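You operate a simulated robot arm through the tools that you are given. There is no shell and no other tool.

Carry out the task below with a simulated robot arm. There is one attempt and no reset: what you move stays moved.

## Task
Free the jib hook from the test weight, run it high and fully in.
Fine: yellow slide down again, speed on fast; hook over head height before the hoist runs in to the column end.
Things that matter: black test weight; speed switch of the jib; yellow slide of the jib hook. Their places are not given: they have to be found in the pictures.

The check looks at the end state, three seconds after you hand in, the way a careful person would. Anything else that was tipped, shoved, dropped, spilled or broken makes it a failure.

## Robot
A 6-joint arm with a two-finger parallel gripper, fixed in place. Base frame: the origin is at the foot of the arm, x ahead of it, y to its left, z up. Lengths are in m, angles in rad, forces in N, time in s.
Its first joint turns from -2.007 to 2.007 rad. Payload 3.43 kg.
The tool frame sits at the grasp point between the pads (the TCP): z along the fingers, y along the line on which they close. The tips reach 0.034 m beyond it. The gripper opens to 0.128 m. The fingers are 0.024 m wide and 0.012 m thick; the gripper's body (0.048 by 0.13 m) begins 0.096 m behind the TCP.
Orientation is told as [roll, pitch, yaw] about the base's x, y, z axes, in that order, counted from this pose: with the fingers straight down and closing along the base's y, the tool's x points along the base's -x, its y along +y and its z along -z.

## Interface
- The arm moves only by the tool nudge_tool. Its argument "moves" is a list that holds one entry, the list of rows, each a list of 6 numbers: the shift along the tool's x, y, z in units of 50 mm (1.0 is 50 mm), then the turn, a rotation vector about the tool's x, y, z in units of 8 degrees (1.0 is 8 degrees). In form: [[[tx, ty, tz, rx, ry, rz], ...]]. A call has 1 to 20 rows; each row shifts and turns the commanded pose from where the row before left it, along the tool's axes as they then stand. "gripper" is the closure, from 0 (fully open) to 1 (shut), set as the call begins (left out, the last holds). A call with a number of a shift or a turn outside -1 to 1 is refused whole. Each row takes 0.2 s and may step no farther than 0.05 m and 0.15 rad from the row before; otherwise, or with a gripper value out of range, the whole call is refused. Where a pose cannot be reached the arm comes as near as it can. A force on the tool above 40 N (or 10 N above the force at the start of the call, whichever is more), or a blocked arm, ends the call early, and 0.2 s more pass. Each finger travels about 0.153 m/s and halts on what it meets, pressing with about 32 N; the grip force reading is that of the motor and also rises with nothing between the fingers. The clock runs only during rows and for 0.2 s after the last one: add rows that do not move to give the fingers time. It gives the time, the measured TCP pose, the force on the tool (base axes), the opening and the grip force at its end, in the units of the frame above (readings bear some noise), with the torque about the TCP (base axes, N m) and any sound that the robot's microphone picked up, and new pictures: "show" is both (left out), scene, wrist or none.
- Cameras (640 x 400 px; columns grow to the right, rows downward): "scene" is fixed at [0.2204, -0.5021, 1.7166]; the picture's right is [0.96, -0.29, 0.00], its down [-0.15, -0.49, -0.86] and it looks along [0.25, 0.82, -0.52] (base axes); focal length 369 px, centre (320, 200). "wrist" rides on the gripper at [0.076, -0.011, -0.16] in the tool frame; the picture's right is [0.15, 0.99, 0.00], its down [-0.88, 0.13, -0.46] and it looks along [-0.45, 0.07, 0.89] (tool axes); focal length 234 px, centre (320, 200).
- lift_body(by): slides the trunk up (or, below 0, down) by that many m; the arm rides with it, the base frame stays. It gives what a move gives, with no picture.
- probe_pixels(camera, pixels): for up to 12 pixels [column, row] of the newest picture of that camera ("zoom" is the newest enlarged one), the place [x, y, z] in the base frame of the surface seen there, good to about 0.002 m. It takes no simulated time.
- inspect(camera, box): a new picture of the part [left, top, right, bottom] of that camera's present view, enlarged. It takes no simulated time.
- close_job(): hands the job in; it is judged then, once.

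Unless the task says otherwise, let go and move clear before handing in.

The tools are called after ">>>" as a command line: name --argument value ..., lists and objects as JSON in quotes. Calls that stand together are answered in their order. nudge_tool: Moves the arm, as the interface text tells. Its arguments: {"type":"object","properties":{"moves":{"type":"array","items":{"type":"array","items":{"type":"array","items":{"type":"number"}}}},"gripper":{"type":"number"},"show":{"type":"string","enum":["both","scene","wrist","none"]}},"required":["moves"]} The other tools are called the same way: lift_body (by) slides the trunk up or down; probe_pixels (camera, pixels) gives the place of the surface under pixels of a picture; inspect (camera, box) takes an enlarged picture of a part of a camera's view; close_job () hands the job in.

At the start:

```text
t: 0.0
eef_pos: [0.3727, 0.0369, 1.3931]
tcp_rot: [0.001, 0.001, 0.001]
ft_force: [-0.1, 0.2, 0.0]
torque: [0.0, -0.02, -0.02]
finger_gap: 0.128
finger_force: 0.1
trunk travel left (down, up): [-0.925, 0.065]
```

scene: 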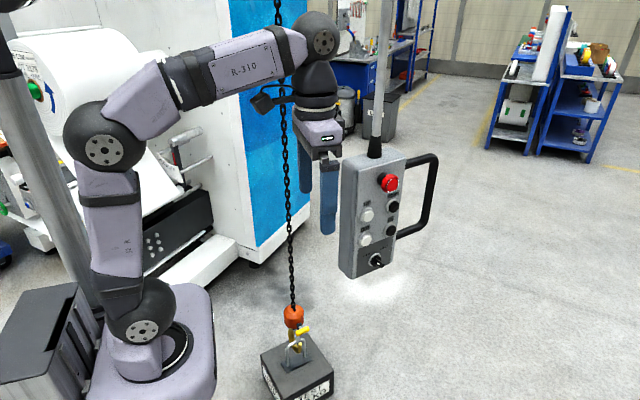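
wrist: 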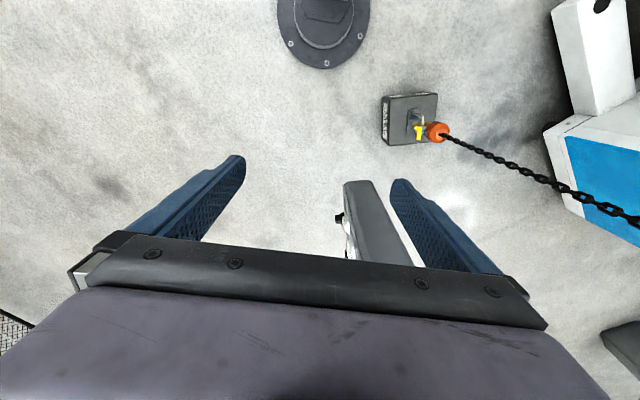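

The scene shows a pendant at about (375,215), with a hook and yellow slide at about (300,333) on the black weight at (297,375). I'll enlarge both and probe the key points.

>>> inspect --camera "scene" --box '[320, 130, 450, 290]'

>>> inspect --camera "scene" --box '[240, 290, 360, 400]'

>>> inspect --camera "wrist" --box '[360, 70, 480, 160]'

>>> probe_pixels --camera "scene" --pixels '[[389, 182], [366, 215], [365, 239], [393, 205], [391, 230], [376, 261], [293, 316], [302, 331], [293, 355], [290, 200], [430, 200], [345, 265]]'

```text
2.50 times, centred on (385, 210) of scene
```

zoom: 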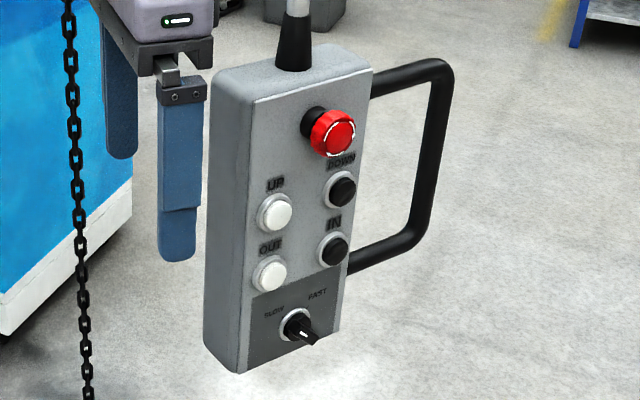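

```text
3.64 times, centred on (300, 345) of scene
```

zoom: 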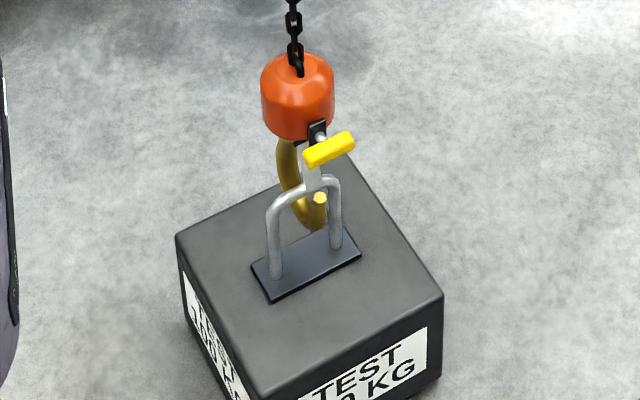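

```text
4.44 times, centred on (420, 115) of wrist
```

zoom: 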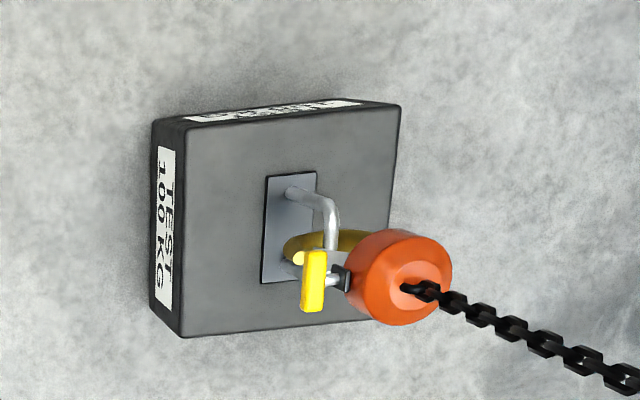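

```text
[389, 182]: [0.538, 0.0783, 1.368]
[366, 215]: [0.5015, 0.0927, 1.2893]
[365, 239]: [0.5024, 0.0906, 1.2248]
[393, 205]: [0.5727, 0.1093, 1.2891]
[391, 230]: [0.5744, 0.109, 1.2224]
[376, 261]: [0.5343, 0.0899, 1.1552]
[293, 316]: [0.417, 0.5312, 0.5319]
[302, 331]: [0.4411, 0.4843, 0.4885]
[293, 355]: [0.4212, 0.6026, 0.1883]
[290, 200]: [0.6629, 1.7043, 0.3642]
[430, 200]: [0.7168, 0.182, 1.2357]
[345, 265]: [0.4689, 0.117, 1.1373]
```

The pendant face has UP/DOWN/OUT/IN buttons and a switch at the bottom, pointing towards (315,335) in the zoom. I'll probe the hook in detail in the newest zoom (wrist).

>>> probe_pixels --camera "zoom" --pixels '[[313, 260], [312, 305], [305, 280], [330, 205], [300, 193], [298, 257], [355, 240], [400, 280], [340, 275], [290, 240], [200, 300], [380, 130]]'

>>> inspect --camera "scene" --box '[270, 300, 330, 360]'

```text
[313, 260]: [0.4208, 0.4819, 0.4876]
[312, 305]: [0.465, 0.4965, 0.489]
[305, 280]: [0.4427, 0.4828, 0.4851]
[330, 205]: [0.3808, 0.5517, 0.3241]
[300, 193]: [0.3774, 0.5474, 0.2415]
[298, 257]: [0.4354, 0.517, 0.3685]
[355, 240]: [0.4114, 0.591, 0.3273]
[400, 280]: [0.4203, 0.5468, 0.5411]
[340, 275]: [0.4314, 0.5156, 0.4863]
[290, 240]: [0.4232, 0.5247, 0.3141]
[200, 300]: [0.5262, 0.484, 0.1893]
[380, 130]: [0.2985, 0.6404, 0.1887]
```

```text
6.67 times, centred on (300, 330) of scene
```

zoom: 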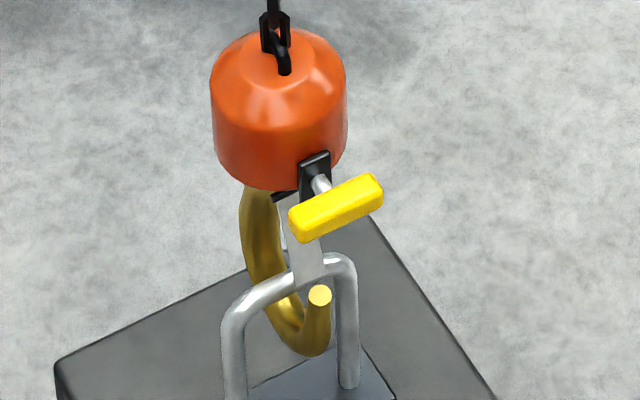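

The hook's gold tip is near (0.436,0.517,0.369) and its silver latch hangs from the yellow T-bar at (0.443,0.483,0.487). I'll look closer at the switch and at how the chain sits.

>>> inspect --camera "scene" --box '[350, 235, 400, 275]'

>>> inspect --camera "scene" --box '[200, 0, 420, 140]'

>>> probe_pixels --camera "scene" --pixels '[[279, 10], [285, 100], [289, 250], [376, 150], [381, 60], [386, 5], [340, 350], [297, 345], [297, 380], [150, 340], [105, 150], [40, 160]]'

```text
10.00 times, centred on (375, 255) of scene
```

zoom: 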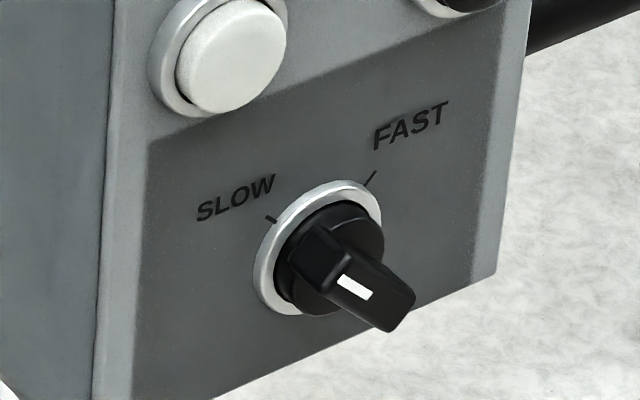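

```text
2.86 times, centred on (310, 70) of scene
```

zoom: 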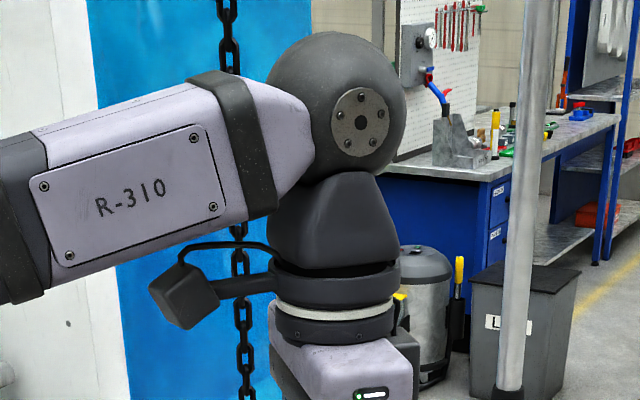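

```text
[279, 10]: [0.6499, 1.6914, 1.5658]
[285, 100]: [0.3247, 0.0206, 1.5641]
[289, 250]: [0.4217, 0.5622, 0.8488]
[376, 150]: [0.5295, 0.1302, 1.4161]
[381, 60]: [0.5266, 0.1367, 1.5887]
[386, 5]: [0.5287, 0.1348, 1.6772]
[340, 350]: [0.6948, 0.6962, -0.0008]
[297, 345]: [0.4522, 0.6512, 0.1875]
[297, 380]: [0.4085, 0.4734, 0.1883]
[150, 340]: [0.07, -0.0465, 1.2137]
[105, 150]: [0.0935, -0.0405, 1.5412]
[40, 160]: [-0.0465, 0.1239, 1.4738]
```

The FAST/SLOW knob needs a closer view later. Next I'll check what is on the floor and around the arm before lowering the trunk.

>>> probe_pixels --camera "wrist" --pixels '[[325, 10], [325, 55], [355, 190], [410, 255], [345, 220], [560, 140], [590, 60], [620, 350], [10, 330], [500, 160], [410, 100], [240, 165]]'

>>> nudge_tool --moves '[[[0, 0, 0, 0, 0, 0]]]' --show "none"

```text
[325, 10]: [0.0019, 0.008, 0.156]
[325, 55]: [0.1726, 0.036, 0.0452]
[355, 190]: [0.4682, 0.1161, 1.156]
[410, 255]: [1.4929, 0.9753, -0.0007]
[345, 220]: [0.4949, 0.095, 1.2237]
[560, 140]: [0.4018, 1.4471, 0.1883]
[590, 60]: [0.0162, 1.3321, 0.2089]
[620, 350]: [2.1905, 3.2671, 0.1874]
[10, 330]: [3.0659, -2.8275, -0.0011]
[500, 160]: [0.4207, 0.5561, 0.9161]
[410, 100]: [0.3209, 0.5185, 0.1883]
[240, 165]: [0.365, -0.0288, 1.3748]
```

```text
t: 0.4
eef_pos: [0.3739, 0.035, 1.3927]
tcp_rot: [-0.001, -0.001, -0.001]
ft_force: [0.2, -0.1, 1.3]
torque: [-0.02, 0.01, -0.02]
finger_gap: 0.1281
finger_force: 0.0
trunk travel left (down, up): [-0.925, 0.065]
```

Readings are steady and the gripper is about 0.1 m from the pendant corner. I'll back off towards -y, close the fingers and yaw the tool to face the panel.

>>> nudge_tool --moves '[[[0, -0.9, 0.3, 0, 0, 0], [0, -0.9, 0.3, 0, 0, 0], [0, -0.9, 0.3, 0, 0, 0], [0, 0, 0, 0, 0, -1], [0, 0, 0, 0, 0, -1], [0, 0, 0, 0, 0, -1], [0, 0, 0, 0, 0, -1], [0, 0, 0, 0, 0, -1], [0, 0, 0, 0, 0, -1], [0, 0, 0, 0, 0, -1], [0, 0, 0, 0, 0, -1], [0, 0, 0, 0, 0, -1]]]' --gripper 1

```text
t: 3.0
eef_pos: [0.3723, -0.0996, 1.3479]
tcp_rot: [-0.001, 0.0, 1.26]
ft_force: [0.0, 0.0, -0.1]
torque: [-0.02, -0.02, -0.01]
finger_gap: 0.0
finger_force: 32.3
trunk travel left (down, up): [-0.925, 0.065]
```

scene: 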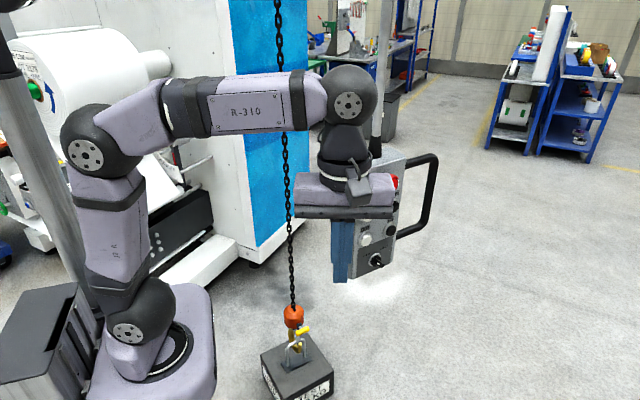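
wrist: 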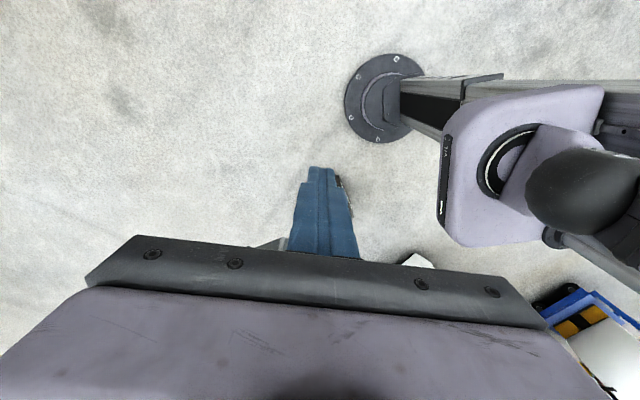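

The tool faces +y with the fingers closed and the forces are near zero. Now I'll pitch the tool up to horizontal so the wrist camera sees the panel.

>>> nudge_tool --moves '[[[0, 0, 0, 0, -1, 0], [0, 0, 0, 0, -1, 0], [0, 0, 0, 0, -1, 0], [0, 0, 0, 0, -1, 0], [0, 0, 0, 0, -1, 0], [0, 0, 0, 0, -1, 0], [0, 0, 0, 0, -1, 0], [0, 0, 0, 0, -1, 0], [0, 0, 0, 0, -1, 0], [0, 0, 0, 0, -1, 0]]]'

```text
t: 5.2
eef_pos: [0.3737, -0.0982, 1.3479]
tcp_rot: [-0.008, -1.398, 1.261]
ft_force: [0.0, -0.3, -0.4]
torque: [0.05, 0.02, 0.05]
finger_gap: 0.0
finger_force: 32.1
trunk travel left (down, up): [-0.925, 0.065]
```

scene: 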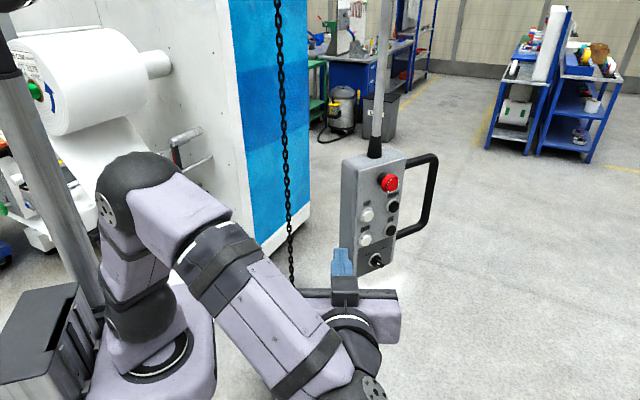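
wrist: 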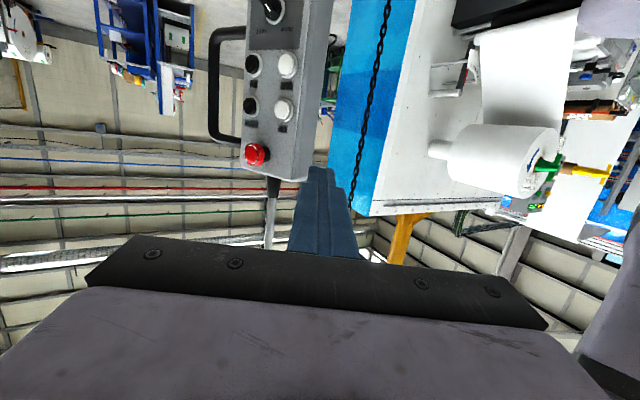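

The wrist view, upside down, shows the panel at (280,90) and something orange at (400,235), possibly the jib column. I'll enlarge both.

>>> inspect --camera "wrist" --box '[200, 0, 360, 100]'

>>> inspect --camera "wrist" --box '[320, 150, 480, 270]'

>>> probe_pixels --camera "wrist" --pixels '[[270, 10], [289, 65], [284, 110], [252, 65], [251, 105], [257, 155], [405, 235], [395, 255], [350, 195], [380, 50], [270, 225], [366, 245]]'

```text
4.00 times, centred on (280, 50) of wrist
```

zoom: 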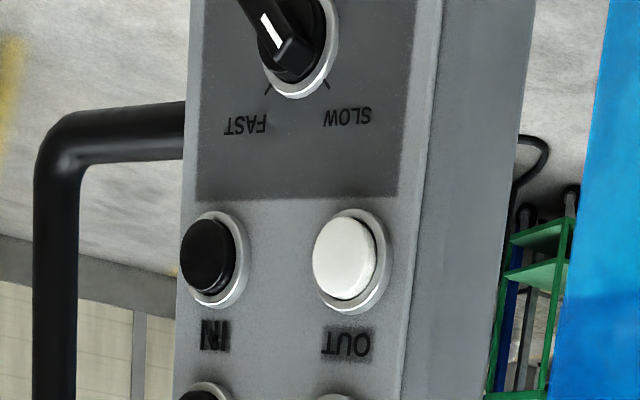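

```text
3.33 times, centred on (400, 210) of wrist
```

zoom: 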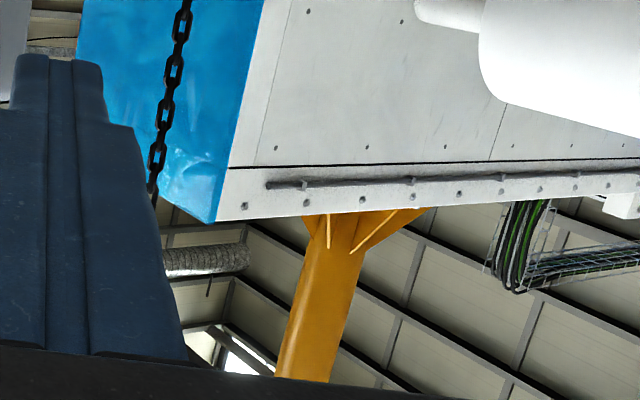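

```text
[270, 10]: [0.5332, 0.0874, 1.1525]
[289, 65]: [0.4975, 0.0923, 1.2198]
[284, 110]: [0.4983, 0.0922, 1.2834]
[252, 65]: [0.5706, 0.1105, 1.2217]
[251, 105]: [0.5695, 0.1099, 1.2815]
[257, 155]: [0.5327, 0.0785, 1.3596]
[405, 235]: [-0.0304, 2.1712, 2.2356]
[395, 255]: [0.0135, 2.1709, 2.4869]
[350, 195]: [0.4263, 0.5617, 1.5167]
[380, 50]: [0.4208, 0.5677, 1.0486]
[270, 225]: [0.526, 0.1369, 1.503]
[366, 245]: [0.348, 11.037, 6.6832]
```

The jib column is near (-0.03, 2.17), so IN moves the hook roughly towards +y. That is also the direction that takes the hook out of the loop. I'll lower the tool for a straight view of the speed knob.

>>> nudge_tool --moves '[[[1, 0, 0, 0, -0.5, 0], [1, 0, 0, 0, -0.5, 0], [1, -0.5, 0, 0, 0, 0], [1, -0.5, 0, 0, 0, 0], [0, -0.5, 0, 0, 0, 0]]]'

>>> inspect --camera "wrist" --box '[180, 20, 340, 120]'

```text
refused: row 3 steps farther than a row can; nothing moved
```

```text
4.00 times, centred on (260, 70) of wrist
```

zoom: 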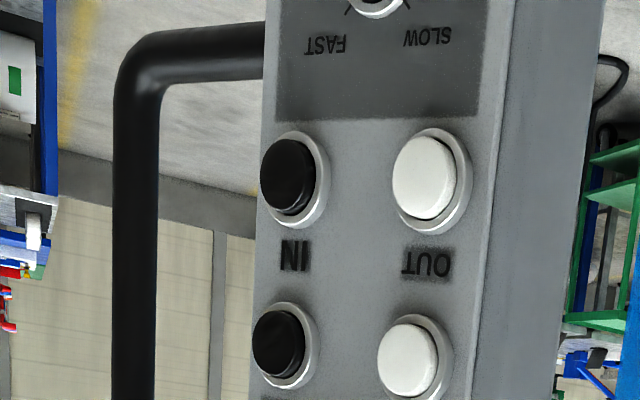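

The call was refused because the combined shift in row 3 exceeded 50 mm. I'll repeat it with smaller rows.

>>> nudge_tool --moves '[[[1, 0, 0, 0, -0.5, 0], [1, 0, 0, 0, -0.5, 0], [0.9, -0.4, 0, 0, 0, 0], [0.9, -0.4, 0, 0, 0, 0], [0.2, -0.6, 0, 0, 0, 0]]]'

>>> inspect --camera "wrist" --box '[200, 50, 360, 150]'

```text
t: 6.4
eef_pos: [0.435, -0.1379, 1.1468]
tcp_rot: [0.007, -1.536, 1.25]
ft_force: [0.7, -0.4, -0.4]
torque: [0.0, 0.01, 0.04]
finger_gap: 0.0002
finger_force: 32.4
trunk travel left (down, up): [-0.925, 0.065]
```

scene: 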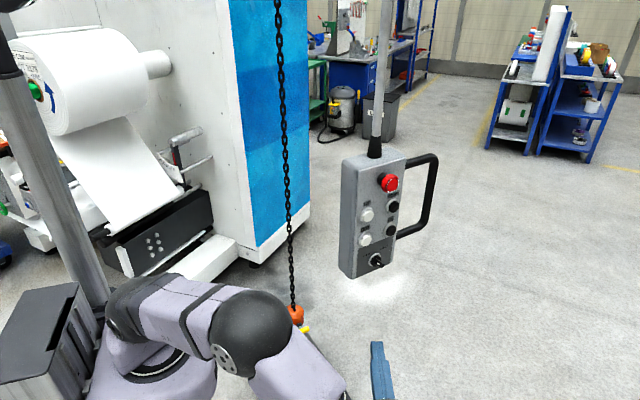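
wrist: 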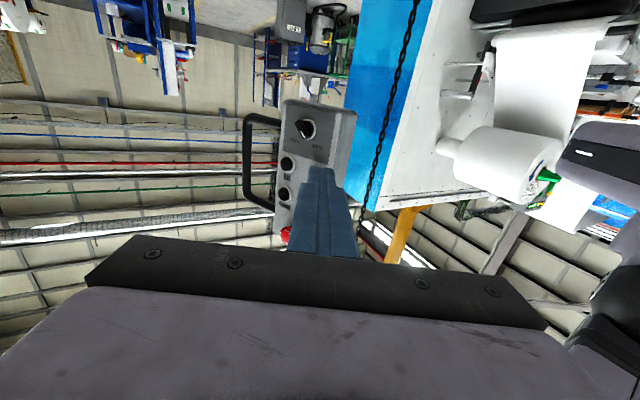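

```text
4.00 times, centred on (280, 100) of wrist
```

zoom: 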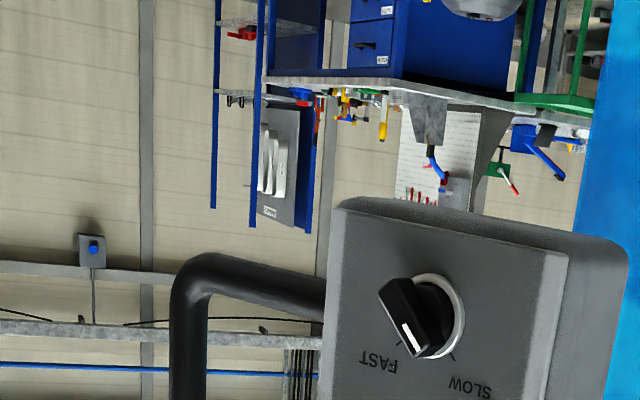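

In this view the knob bar runs from (392,285) to (428,355) and seems to point at SLOW. I'll enlarge further to make sure.

>>> inspect --camera "wrist" --box '[284, 105, 332, 150]'

>>> probe_pixels --camera "wrist" --pixels '[[303, 135], [301, 127], [298, 122], [310, 128], [285, 105], [350, 110], [320, 120], [320, 150], [288, 163], [285, 193], [248, 125], [290, 235]]'

```text
8.89 times, centred on (308, 128) of wrist
```

zoom: 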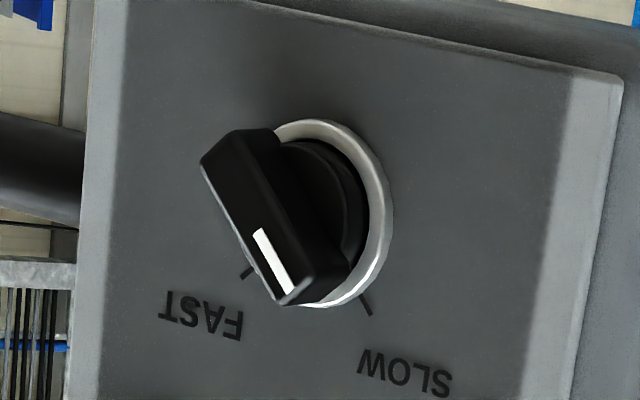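

```text
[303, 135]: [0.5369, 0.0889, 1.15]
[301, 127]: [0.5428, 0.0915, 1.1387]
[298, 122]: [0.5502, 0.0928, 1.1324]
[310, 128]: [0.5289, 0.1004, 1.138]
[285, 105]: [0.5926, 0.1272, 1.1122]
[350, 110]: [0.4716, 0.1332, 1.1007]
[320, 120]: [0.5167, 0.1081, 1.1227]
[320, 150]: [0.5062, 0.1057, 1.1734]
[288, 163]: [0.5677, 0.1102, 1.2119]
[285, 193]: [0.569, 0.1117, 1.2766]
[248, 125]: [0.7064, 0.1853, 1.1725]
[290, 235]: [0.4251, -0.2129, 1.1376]
```

The knob points at SLOW, which suits the fine moves, so I'll leave it for now. I'll lower the trunk to hook level, since the space beneath the arm is clear.

>>> lift_body --by -0.7

>>> nudge_tool --moves '[[[0, 0, 0, 0, 0, 0]]]'

```text
refused: -0.7 is not a number from -0.4 to 0.4
```

```text
t: 6.8
eef_pos: [0.4342, -0.1379, 1.1476]
tcp_rot: [0.006, -1.538, 1.251]
ft_force: [0.8, -0.1, -0.7]
torque: [0.03, -0.04, 0.03]
finger_gap: 0.0
finger_force: 32.2
trunk travel left (down, up): [-0.925, 0.065]
```

scene: 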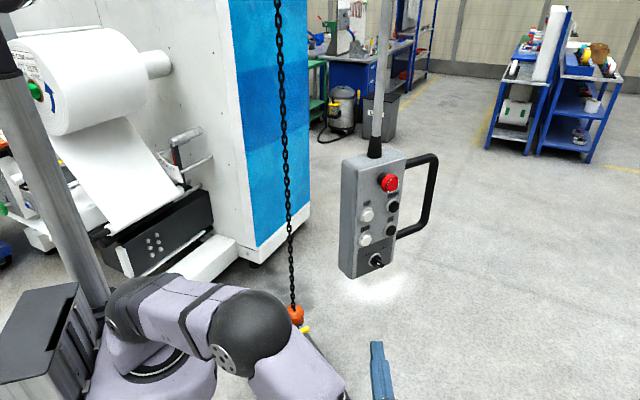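
wrist: 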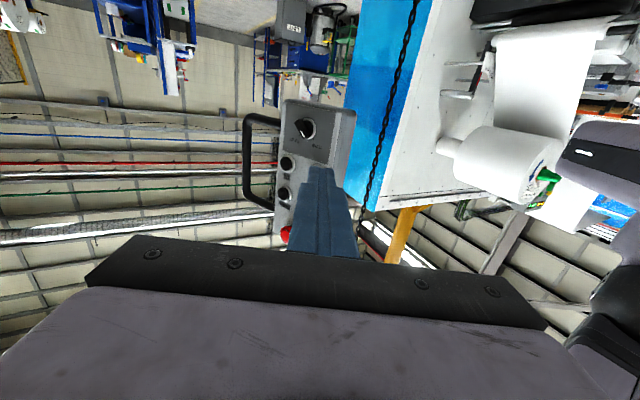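

The lift is limited to 0.4 m per call and nothing moved. I'll go down in two steps.

>>> lift_body --by -0.38

>>> lift_body --by -0.3

>>> nudge_tool --moves '[[[0, 0, 0, 0, 0, 0]]]'

>>> inspect --camera "wrist" --box '[260, 60, 420, 160]'

```text
t: 10.5
eef_pos: [0.4332, -0.1386, 0.7681]
tcp_rot: [-0.003, -1.535, 1.26]
ft_force: [0.6, 0.4, 0.8]
torque: [0.02, 0.01, -0.01]
finger_gap: 0.0
finger_force: 31.7
trunk travel left (down, up): [-0.545, 0.445]
```

```text
t: 13.5
eef_pos: [0.4337, -0.138, 0.4677]
tcp_rot: [-0.002, -1.536, 1.257]
ft_force: [-0.5, -1.1, 0.1]
torque: [0.03, -0.03, 0.01]
finger_gap: 0.0
finger_force: 31.9
trunk travel left (down, up): [-0.245, 0.745]
```

```text
t: 13.9
eef_pos: [0.4335, -0.1383, 0.4689]
tcp_rot: [0.0, -1.536, 1.257]
ft_force: [0.2, 0.4, 1.2]
torque: [0.02, -0.02, -0.02]
finger_gap: 0.0
finger_force: 32.1
trunk travel left (down, up): [-0.245, 0.745]
```

scene: 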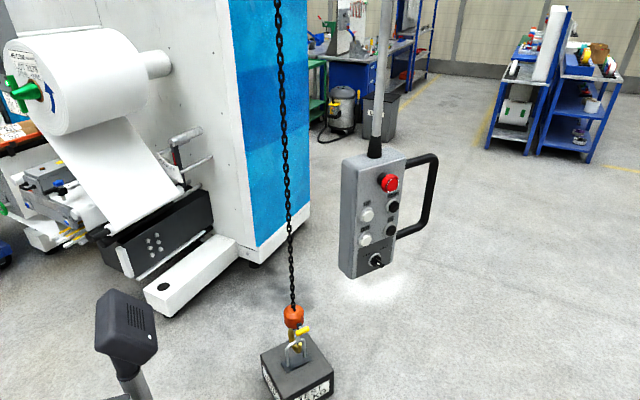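
wrist: 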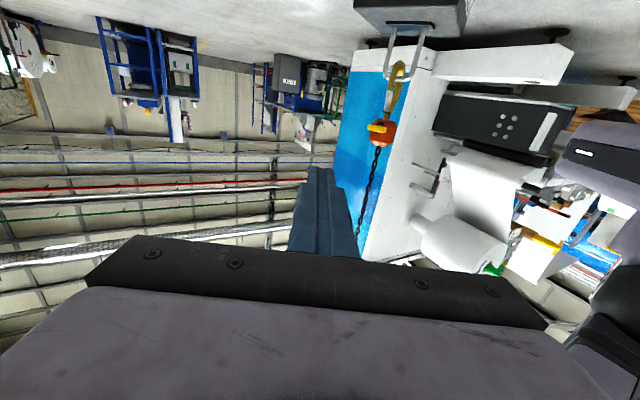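

```text
4.00 times, centred on (340, 110) of wrist
```

zoom: 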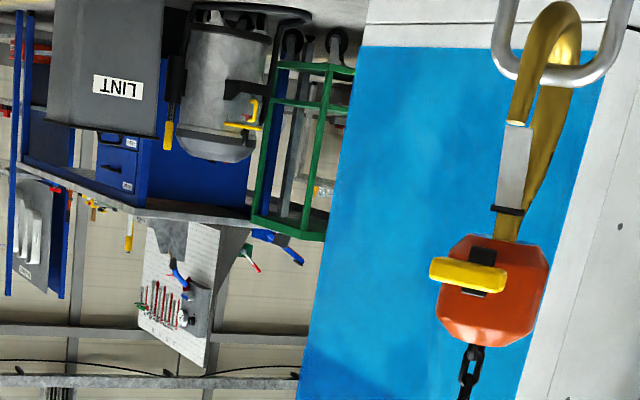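

The hook hangs freely: its saddle is slightly below the loop bar, and the silver latch closes the mouth up to the tip at zoom (515,122). I'll turn the heading square to the yellow bar and roll the gripper so it closes vertically.

>>> nudge_tool --moves '[[[0, 0, 0, -0.925, 0, 0], [0, 0, 0, -0.925, 0, 0], [0, 0, 0, -0.925, 0, 0], [0, 0, 0, -0.925, 0, 0], [0, 0, 0, 0, -0.25, 0], [0, 0, 0, 0, 0, 1], [0, 0, 0, 0, 0, 1], [0, 0, 0, 0, 0, 1], [0, 0, 0, 0, 0, 1], [0, 0, 0, 0, 0, 1], [0, 0, 0, 0, 0, 1], [0, 0, 0, 0, 0, 1], [0, 0, 0, 0, 0, 1], [0, 0, 0, 0, 0, 1], [0, 0, 0, 0, 0, 1], [0, 0, 0, 0, 0, 1], [0, 0, 0, 0, 0, 0.25]]]'

```text
t: 17.5
eef_pos: [0.3925, -0.0456, 0.4331]
tcp_rot: [1.572, 0.019, 0.201]
ft_force: [-0.4, -0.3, 0.1]
torque: [0.02, -0.01, 0.02]
finger_gap: 0.0
finger_force: 32.0
out of reach, approached as far as the arm can: row 2, 3, 4, 5
trunk travel left (down, up): [-0.245, 0.745]
```

scene: 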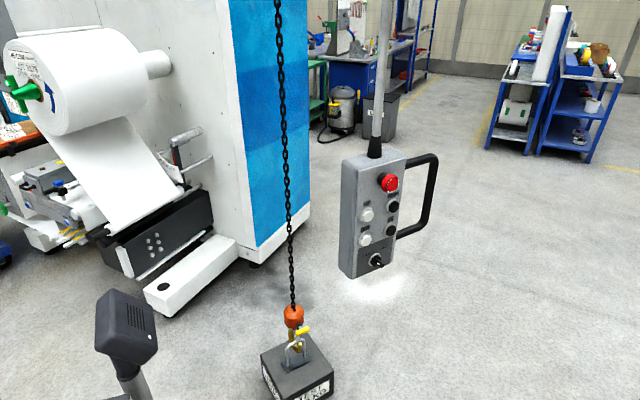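
wrist: 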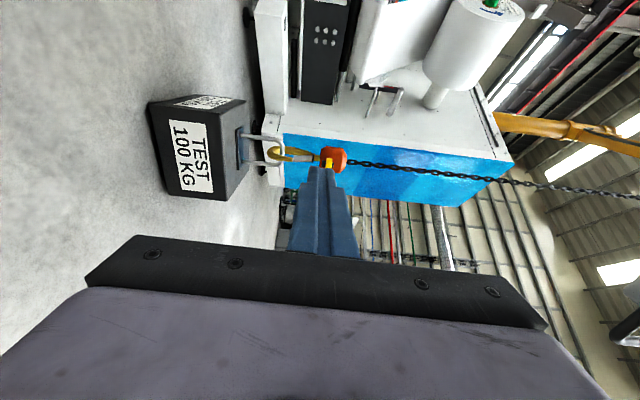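

The tool now heads along (-0.2,0.98,0) with vertical closing, though the TCP shifted because some rows were out of reach. I'll advance to about 0.14 m in front of the yellow bar and open the fingers part way.

>>> nudge_tool --moves '[[[-0.36, 0.12, 0.9, 0, 0, 0], [-0.36, 0.12, 0.9, 0, 0, 0], [-0.36, 0.12, 0.9, 0, 0, 0], [-0.36, 0.12, 0.9, 0, 0, 0], [-0.36, 0.12, 0.9, 0, 0, 0], [-0.36, 0.12, 0.9, 0, 0, 0], [-0.36, 0.12, 0.9, 0, 0, 0]]]' --gripper 0.6

>>> inspect --camera "wrist" --box '[240, 90, 400, 190]'

```text
t: 19.1
eef_pos: [0.4543, 0.2857, 0.4761]
tcp_rot: [1.576, 0.018, 0.2]
ft_force: [0.5, -0.5, 0.0]
torque: [-0.01, 0.0, -0.04]
finger_gap: 0.0513
finger_force: 0.0
trunk travel left (down, up): [-0.245, 0.745]
```

scene: 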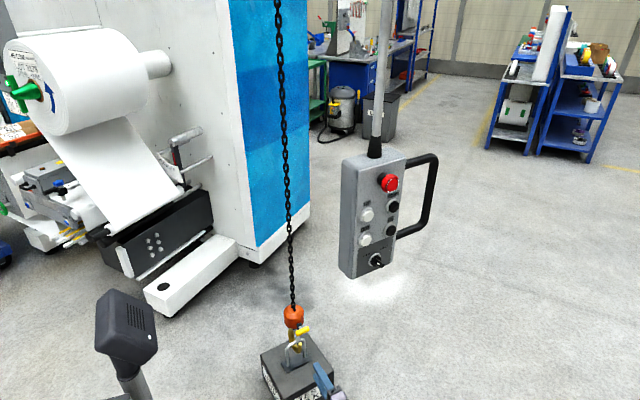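
wrist: 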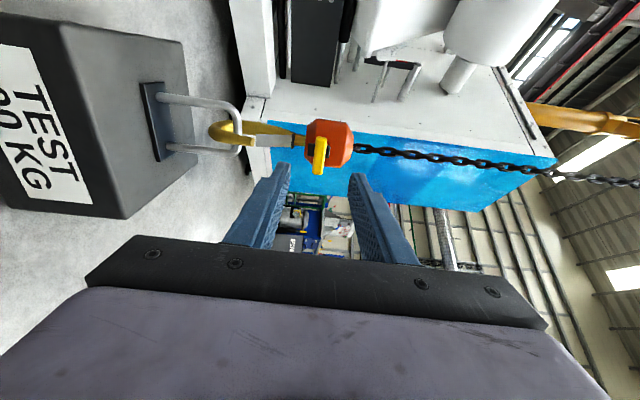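

```text
4.00 times, centred on (320, 140) of wrist
```

zoom: 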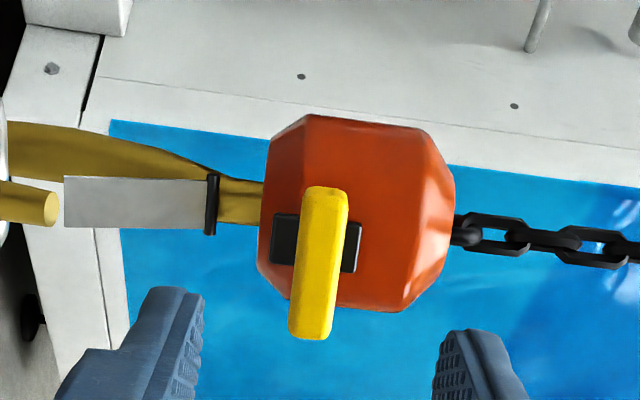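

The view (right = up) shows the yellow bar at zoom (320,265), the latch plate at (65–205,200) and the hook tip at (50,207). I'll probe these for exact heights.

>>> probe_pixels --camera "zoom" --pixels '[[325, 195], [312, 330], [300, 265], [338, 265], [320, 265], [52, 207], [70, 200], [200, 205], [355, 245], [280, 240], [450, 200], [265, 200]]'

>>> probe_pixels --camera "wrist" --pixels '[[237, 115], [237, 150], [240, 132], [215, 130], [222, 135], [222, 126], [300, 140], [165, 98], [175, 148], [275, 190], [355, 185], [145, 120]]'

>>> inspect --camera "wrist" --box '[130, 70, 330, 195]'

```text
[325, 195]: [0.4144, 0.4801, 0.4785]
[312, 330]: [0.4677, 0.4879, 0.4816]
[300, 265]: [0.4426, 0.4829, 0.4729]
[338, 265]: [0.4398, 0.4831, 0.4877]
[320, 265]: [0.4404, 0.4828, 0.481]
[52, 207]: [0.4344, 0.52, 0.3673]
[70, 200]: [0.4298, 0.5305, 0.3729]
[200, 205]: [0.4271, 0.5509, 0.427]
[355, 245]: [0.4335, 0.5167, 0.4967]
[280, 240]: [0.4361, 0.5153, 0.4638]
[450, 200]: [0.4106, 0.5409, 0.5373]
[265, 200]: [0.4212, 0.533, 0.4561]
```

```text
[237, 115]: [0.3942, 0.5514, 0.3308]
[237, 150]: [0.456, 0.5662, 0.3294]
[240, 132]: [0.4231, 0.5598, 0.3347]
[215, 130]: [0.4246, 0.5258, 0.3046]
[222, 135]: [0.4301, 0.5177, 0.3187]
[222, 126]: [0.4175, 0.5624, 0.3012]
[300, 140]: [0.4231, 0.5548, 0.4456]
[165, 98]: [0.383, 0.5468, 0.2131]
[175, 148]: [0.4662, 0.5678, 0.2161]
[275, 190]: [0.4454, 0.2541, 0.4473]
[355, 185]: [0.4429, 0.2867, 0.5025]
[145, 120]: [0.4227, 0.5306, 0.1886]
```

```text
3.20 times, centred on (230, 132) of wrist
```

zoom: 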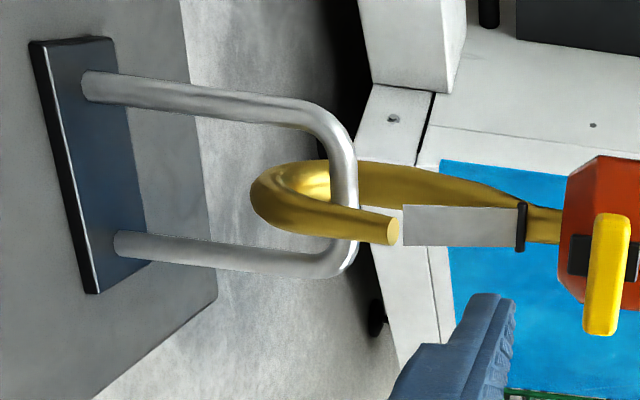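

The loop bar is at z≈0.333, the tip at 0.368, the latch bottom at 0.373, and the yellow bar's centre is at (0.4405,0.49,0.481). I'll advance so the finger tips straddle the yellow bar vertically, stopping short of the orange block.

>>> nudge_tool --moves '[[[-0.135, 0.025, 0.85, 0, 0, 0], [-0.135, 0.025, 0.85, 0, 0, 0], [-0.135, 0.025, 0.85, 0, 0, 0], [-0.135, 0.025, 0.85, 0, 0, 0], [0, 0, 0, 0, 0, 0]]]'

>>> inspect --camera "wrist" --box '[220, 100, 420, 225]'

```text
t: 20.3
eef_pos: [0.4467, 0.4604, 0.4792]
tcp_rot: [1.576, 0.016, 0.201]
ft_force: [0.3, -0.8, 0.0]
torque: [0.02, 0.04, 0.02]
finger_gap: 0.0513
finger_force: 0.0
trunk travel left (down, up): [-0.245, 0.745]
```

scene: 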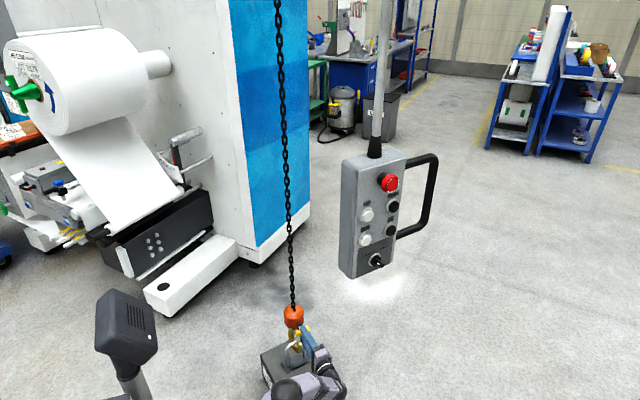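
wrist: 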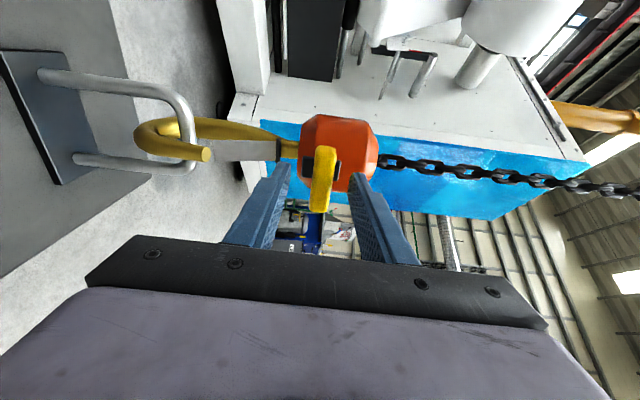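

```text
3.20 times, centred on (320, 162) of wrist
```

zoom: 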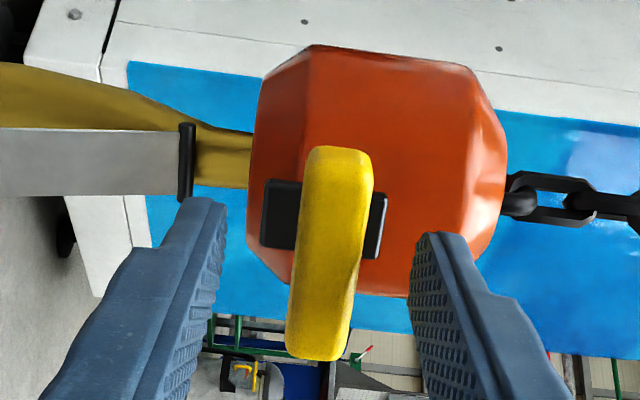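

The yellow bar sits centrally between the fingertips at zoom (330,250). I'll close on it.

>>> nudge_tool --moves '[[[0, 0, 0, 0, 0, 0], [0, 0, 0, 0, 0, 0], [0, 0, 0, 0, 0, 0]]]' --gripper 1

>>> inspect --camera "wrist" --box '[120, 90, 420, 225]'

```text
t: 21.1
eef_pos: [0.4465, 0.4596, 0.479]
tcp_rot: [1.579, 0.014, 0.202]
ft_force: [-0.3, 0.2, 7.2]
torque: [0.12, -1.0, 0.09]
finger_gap: 0.017
finger_force: 45.4
trunk travel left (down, up): [-0.245, 0.745]
```

scene: 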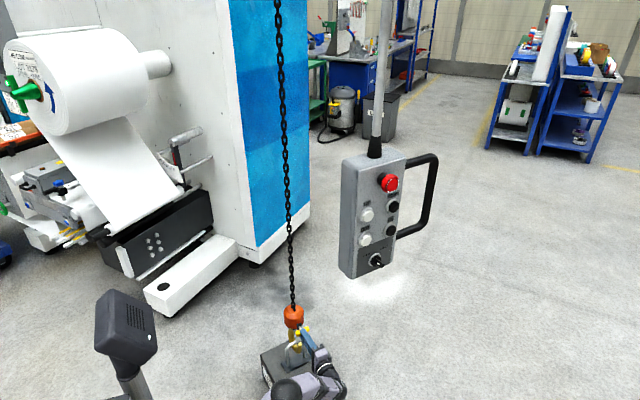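
wrist: 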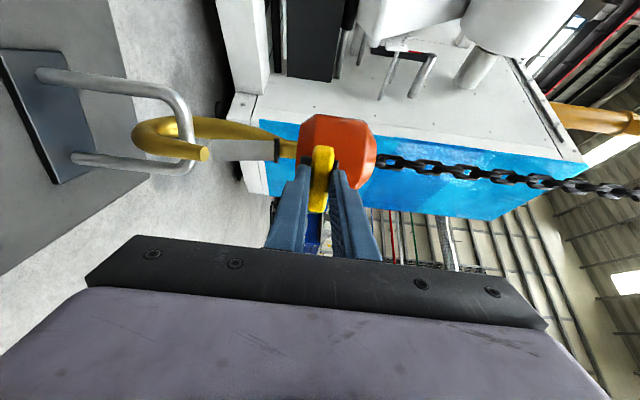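

```text
2.13 times, centred on (270, 158) of wrist
```

zoom: 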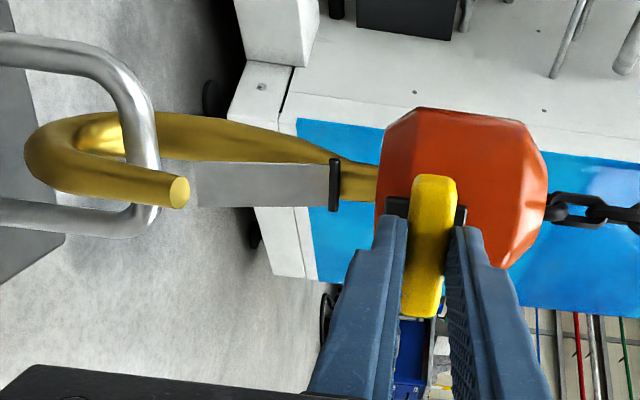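

The bar is gripped (gap 0.017). I'll raise it gently by 20 mm and compare the latch position.

>>> nudge_tool --moves '[[[0, 0.1, 0, 0, 0, 0], [0, 0.1, 0, 0, 0, 0], [0, 0.1, 0, 0, 0, 0], [0, 0.1, 0, 0, 0, 0], [0, 0, 0, 0, 0, 0]]]'

>>> inspect --camera "wrist" --box '[120, 90, 420, 225]'

```text
t: 22.3
eef_pos: [0.4476, 0.459, 0.499]
tcp_rot: [1.575, 0.017, 0.201]
ft_force: [-1.0, 0.2, -6.3]
torque: [-0.24, -1.02, 0.02]
finger_gap: 0.0171
finger_force: 45.4
trunk travel left (down, up): [-0.245, 0.745]
```

scene: 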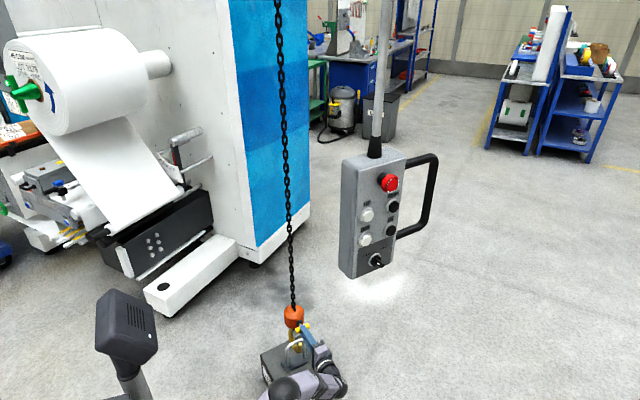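
wrist: 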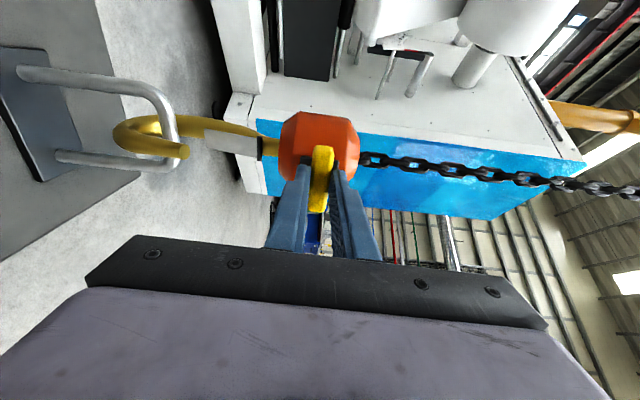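

```text
2.13 times, centred on (270, 158) of wrist
```

zoom: 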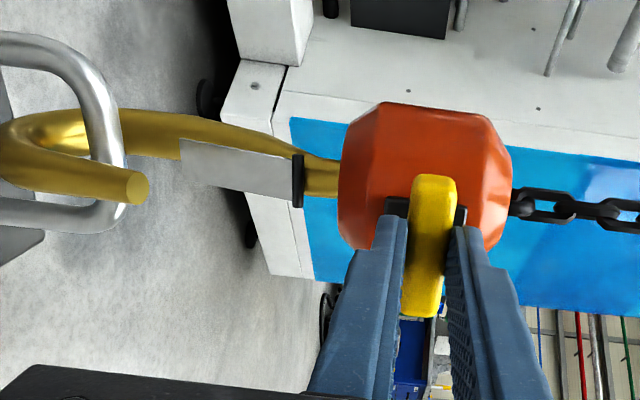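

The latch has moved away from the tip, now at zoom (180,165) against a tip at (140,187), while the block stayed put. I'll keep raising until it stops.

>>> nudge_tool --moves '[[[0, 0.1, 0, 0, 0, 0], [0, 0.1, 0, 0, 0, 0], [0, 0.1, 0, 0, 0, 0], [0, 0.1, 0, 0, 0, 0], [0, 0, 0, 0, 0, 0]]]'

>>> inspect --camera "wrist" --box '[120, 90, 420, 225]'

```text
t: 23.5
eef_pos: [0.4487, 0.4591, 0.5111]
tcp_rot: [1.559, 0.026, 0.201]
ft_force: [0.0, -2.2, -34.3]
torque: [-0.39, -1.15, 0.02]
finger_gap: 0.0174
finger_force: 44.5
trunk travel left (down, up): [-0.245, 0.745]
```

scene: 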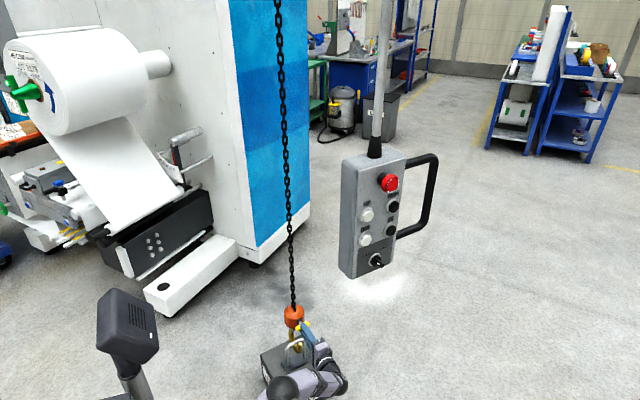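
wrist: 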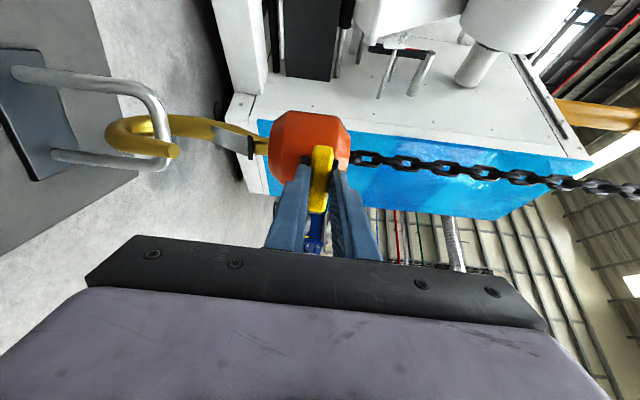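

```text
2.13 times, centred on (270, 158) of wrist
```

zoom: 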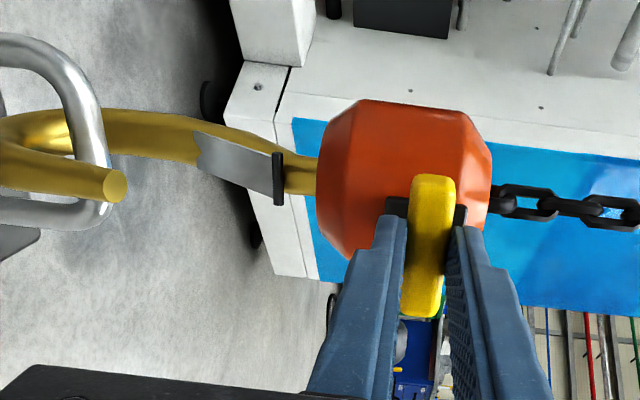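

The slide reached its top stop at about +32 mm with 34 N, and the latch is open. I'll relax the command, then open the fingers to see whether the slide stays up.

>>> nudge_tool --moves '[[[0, -0.16, 0, 0, 0, 0], [0, 0, 0, 0, 0, 0]]]' --show "none"

>>> nudge_tool --moves '[[[0, 0, 0, 0, 0, 0], [0, 0, 0, 0, 0, 0]]]' --gripper 0.6

>>> inspect --camera "wrist" --box '[120, 90, 420, 225]'

```text
t: 24.1
eef_pos: [0.4484, 0.4607, 0.5089]
tcp_rot: [1.569, 0.015, 0.201]
ft_force: [-0.1, -1.4, -20.7]
torque: [-0.31, -1.08, 0.04]
finger_gap: 0.0173
finger_force: 44.6
trunk travel left (down, up): [-0.245, 0.745]
```

```text
t: 24.7
eef_pos: [0.4484, 0.4602, 0.5136]
tcp_rot: [1.576, 0.017, 0.203]
ft_force: [0.2, 0.7, 0.5]
torque: [0.06, 0.04, 0.03]
finger_gap: 0.0511
finger_force: 0.1
trunk travel left (down, up): [-0.245, 0.745]
```

scene: 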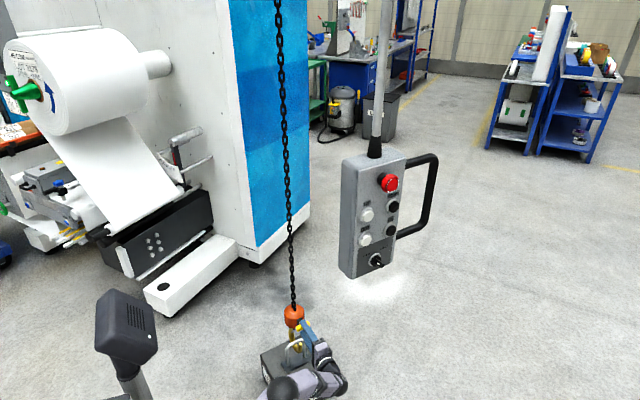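
wrist: 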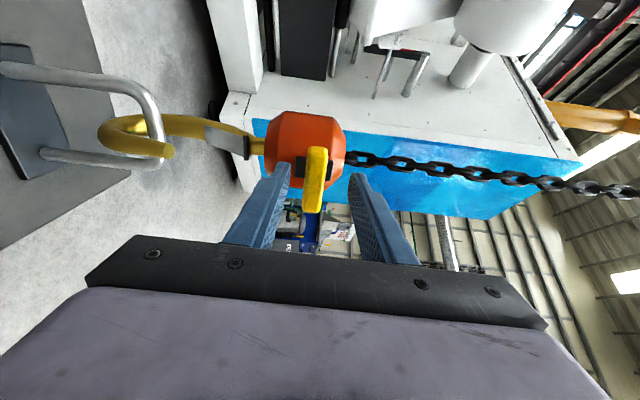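

```text
2.13 times, centred on (270, 158) of wrist
```

zoom: 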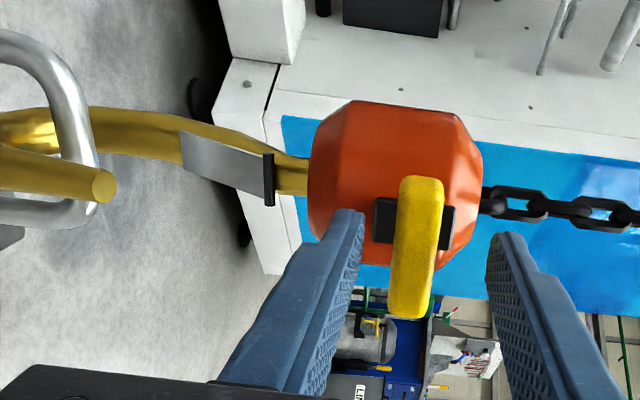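

The fingers are open and free of force, and the latch still looks retracted. I'll probe to confirm it is holding up.

>>> probe_pixels --camera "zoom" --pixels '[[418, 240], [400, 240], [438, 240], [105, 187], [185, 150], [225, 165], [267, 180], [80, 150], [320, 190], [478, 170]]'

>>> nudge_tool --moves '[[[0, 0, 0, 0, 0, 0], [0, 0, 0, 0, 0, 0], [0, 0, 0, 0, 0, 0], [0, 0, 0, 0, 0, 0]]]' --show "wrist"

>>> probe_pixels --camera "wrist" --pixels '[[316, 180], [317, 195], [170, 152], [207, 135]]'

```text
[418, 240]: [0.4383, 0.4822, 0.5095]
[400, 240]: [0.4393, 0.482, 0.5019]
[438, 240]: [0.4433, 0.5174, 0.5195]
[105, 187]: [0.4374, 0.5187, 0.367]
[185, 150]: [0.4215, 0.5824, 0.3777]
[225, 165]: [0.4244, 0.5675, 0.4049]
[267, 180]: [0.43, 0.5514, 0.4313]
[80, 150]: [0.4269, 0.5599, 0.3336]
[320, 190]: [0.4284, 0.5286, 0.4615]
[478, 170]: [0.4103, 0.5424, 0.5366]
```

```text
t: 25.7
eef_pos: [0.4479, 0.4589, 0.5119]
tcp_rot: [1.576, 0.018, 0.202]
ft_force: [-0.5, -0.4, 0.2]
torque: [0.04, -0.01, 0.0]
finger_gap: 0.0512
finger_force: 0.0
trunk travel left (down, up): [-0.245, 0.745]
```

wrist: 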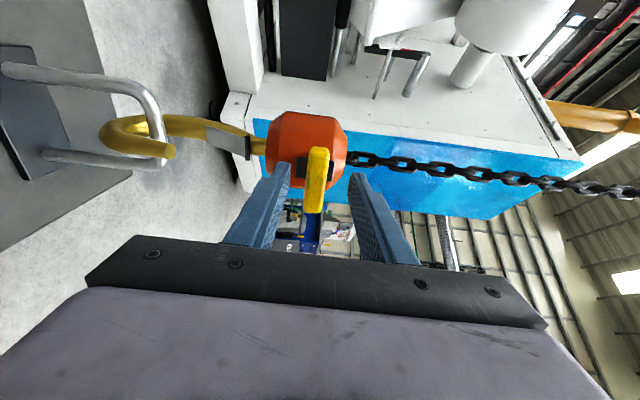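

```text
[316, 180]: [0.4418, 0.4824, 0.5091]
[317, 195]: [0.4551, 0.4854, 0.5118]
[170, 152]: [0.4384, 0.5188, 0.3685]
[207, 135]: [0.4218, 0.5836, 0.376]
```

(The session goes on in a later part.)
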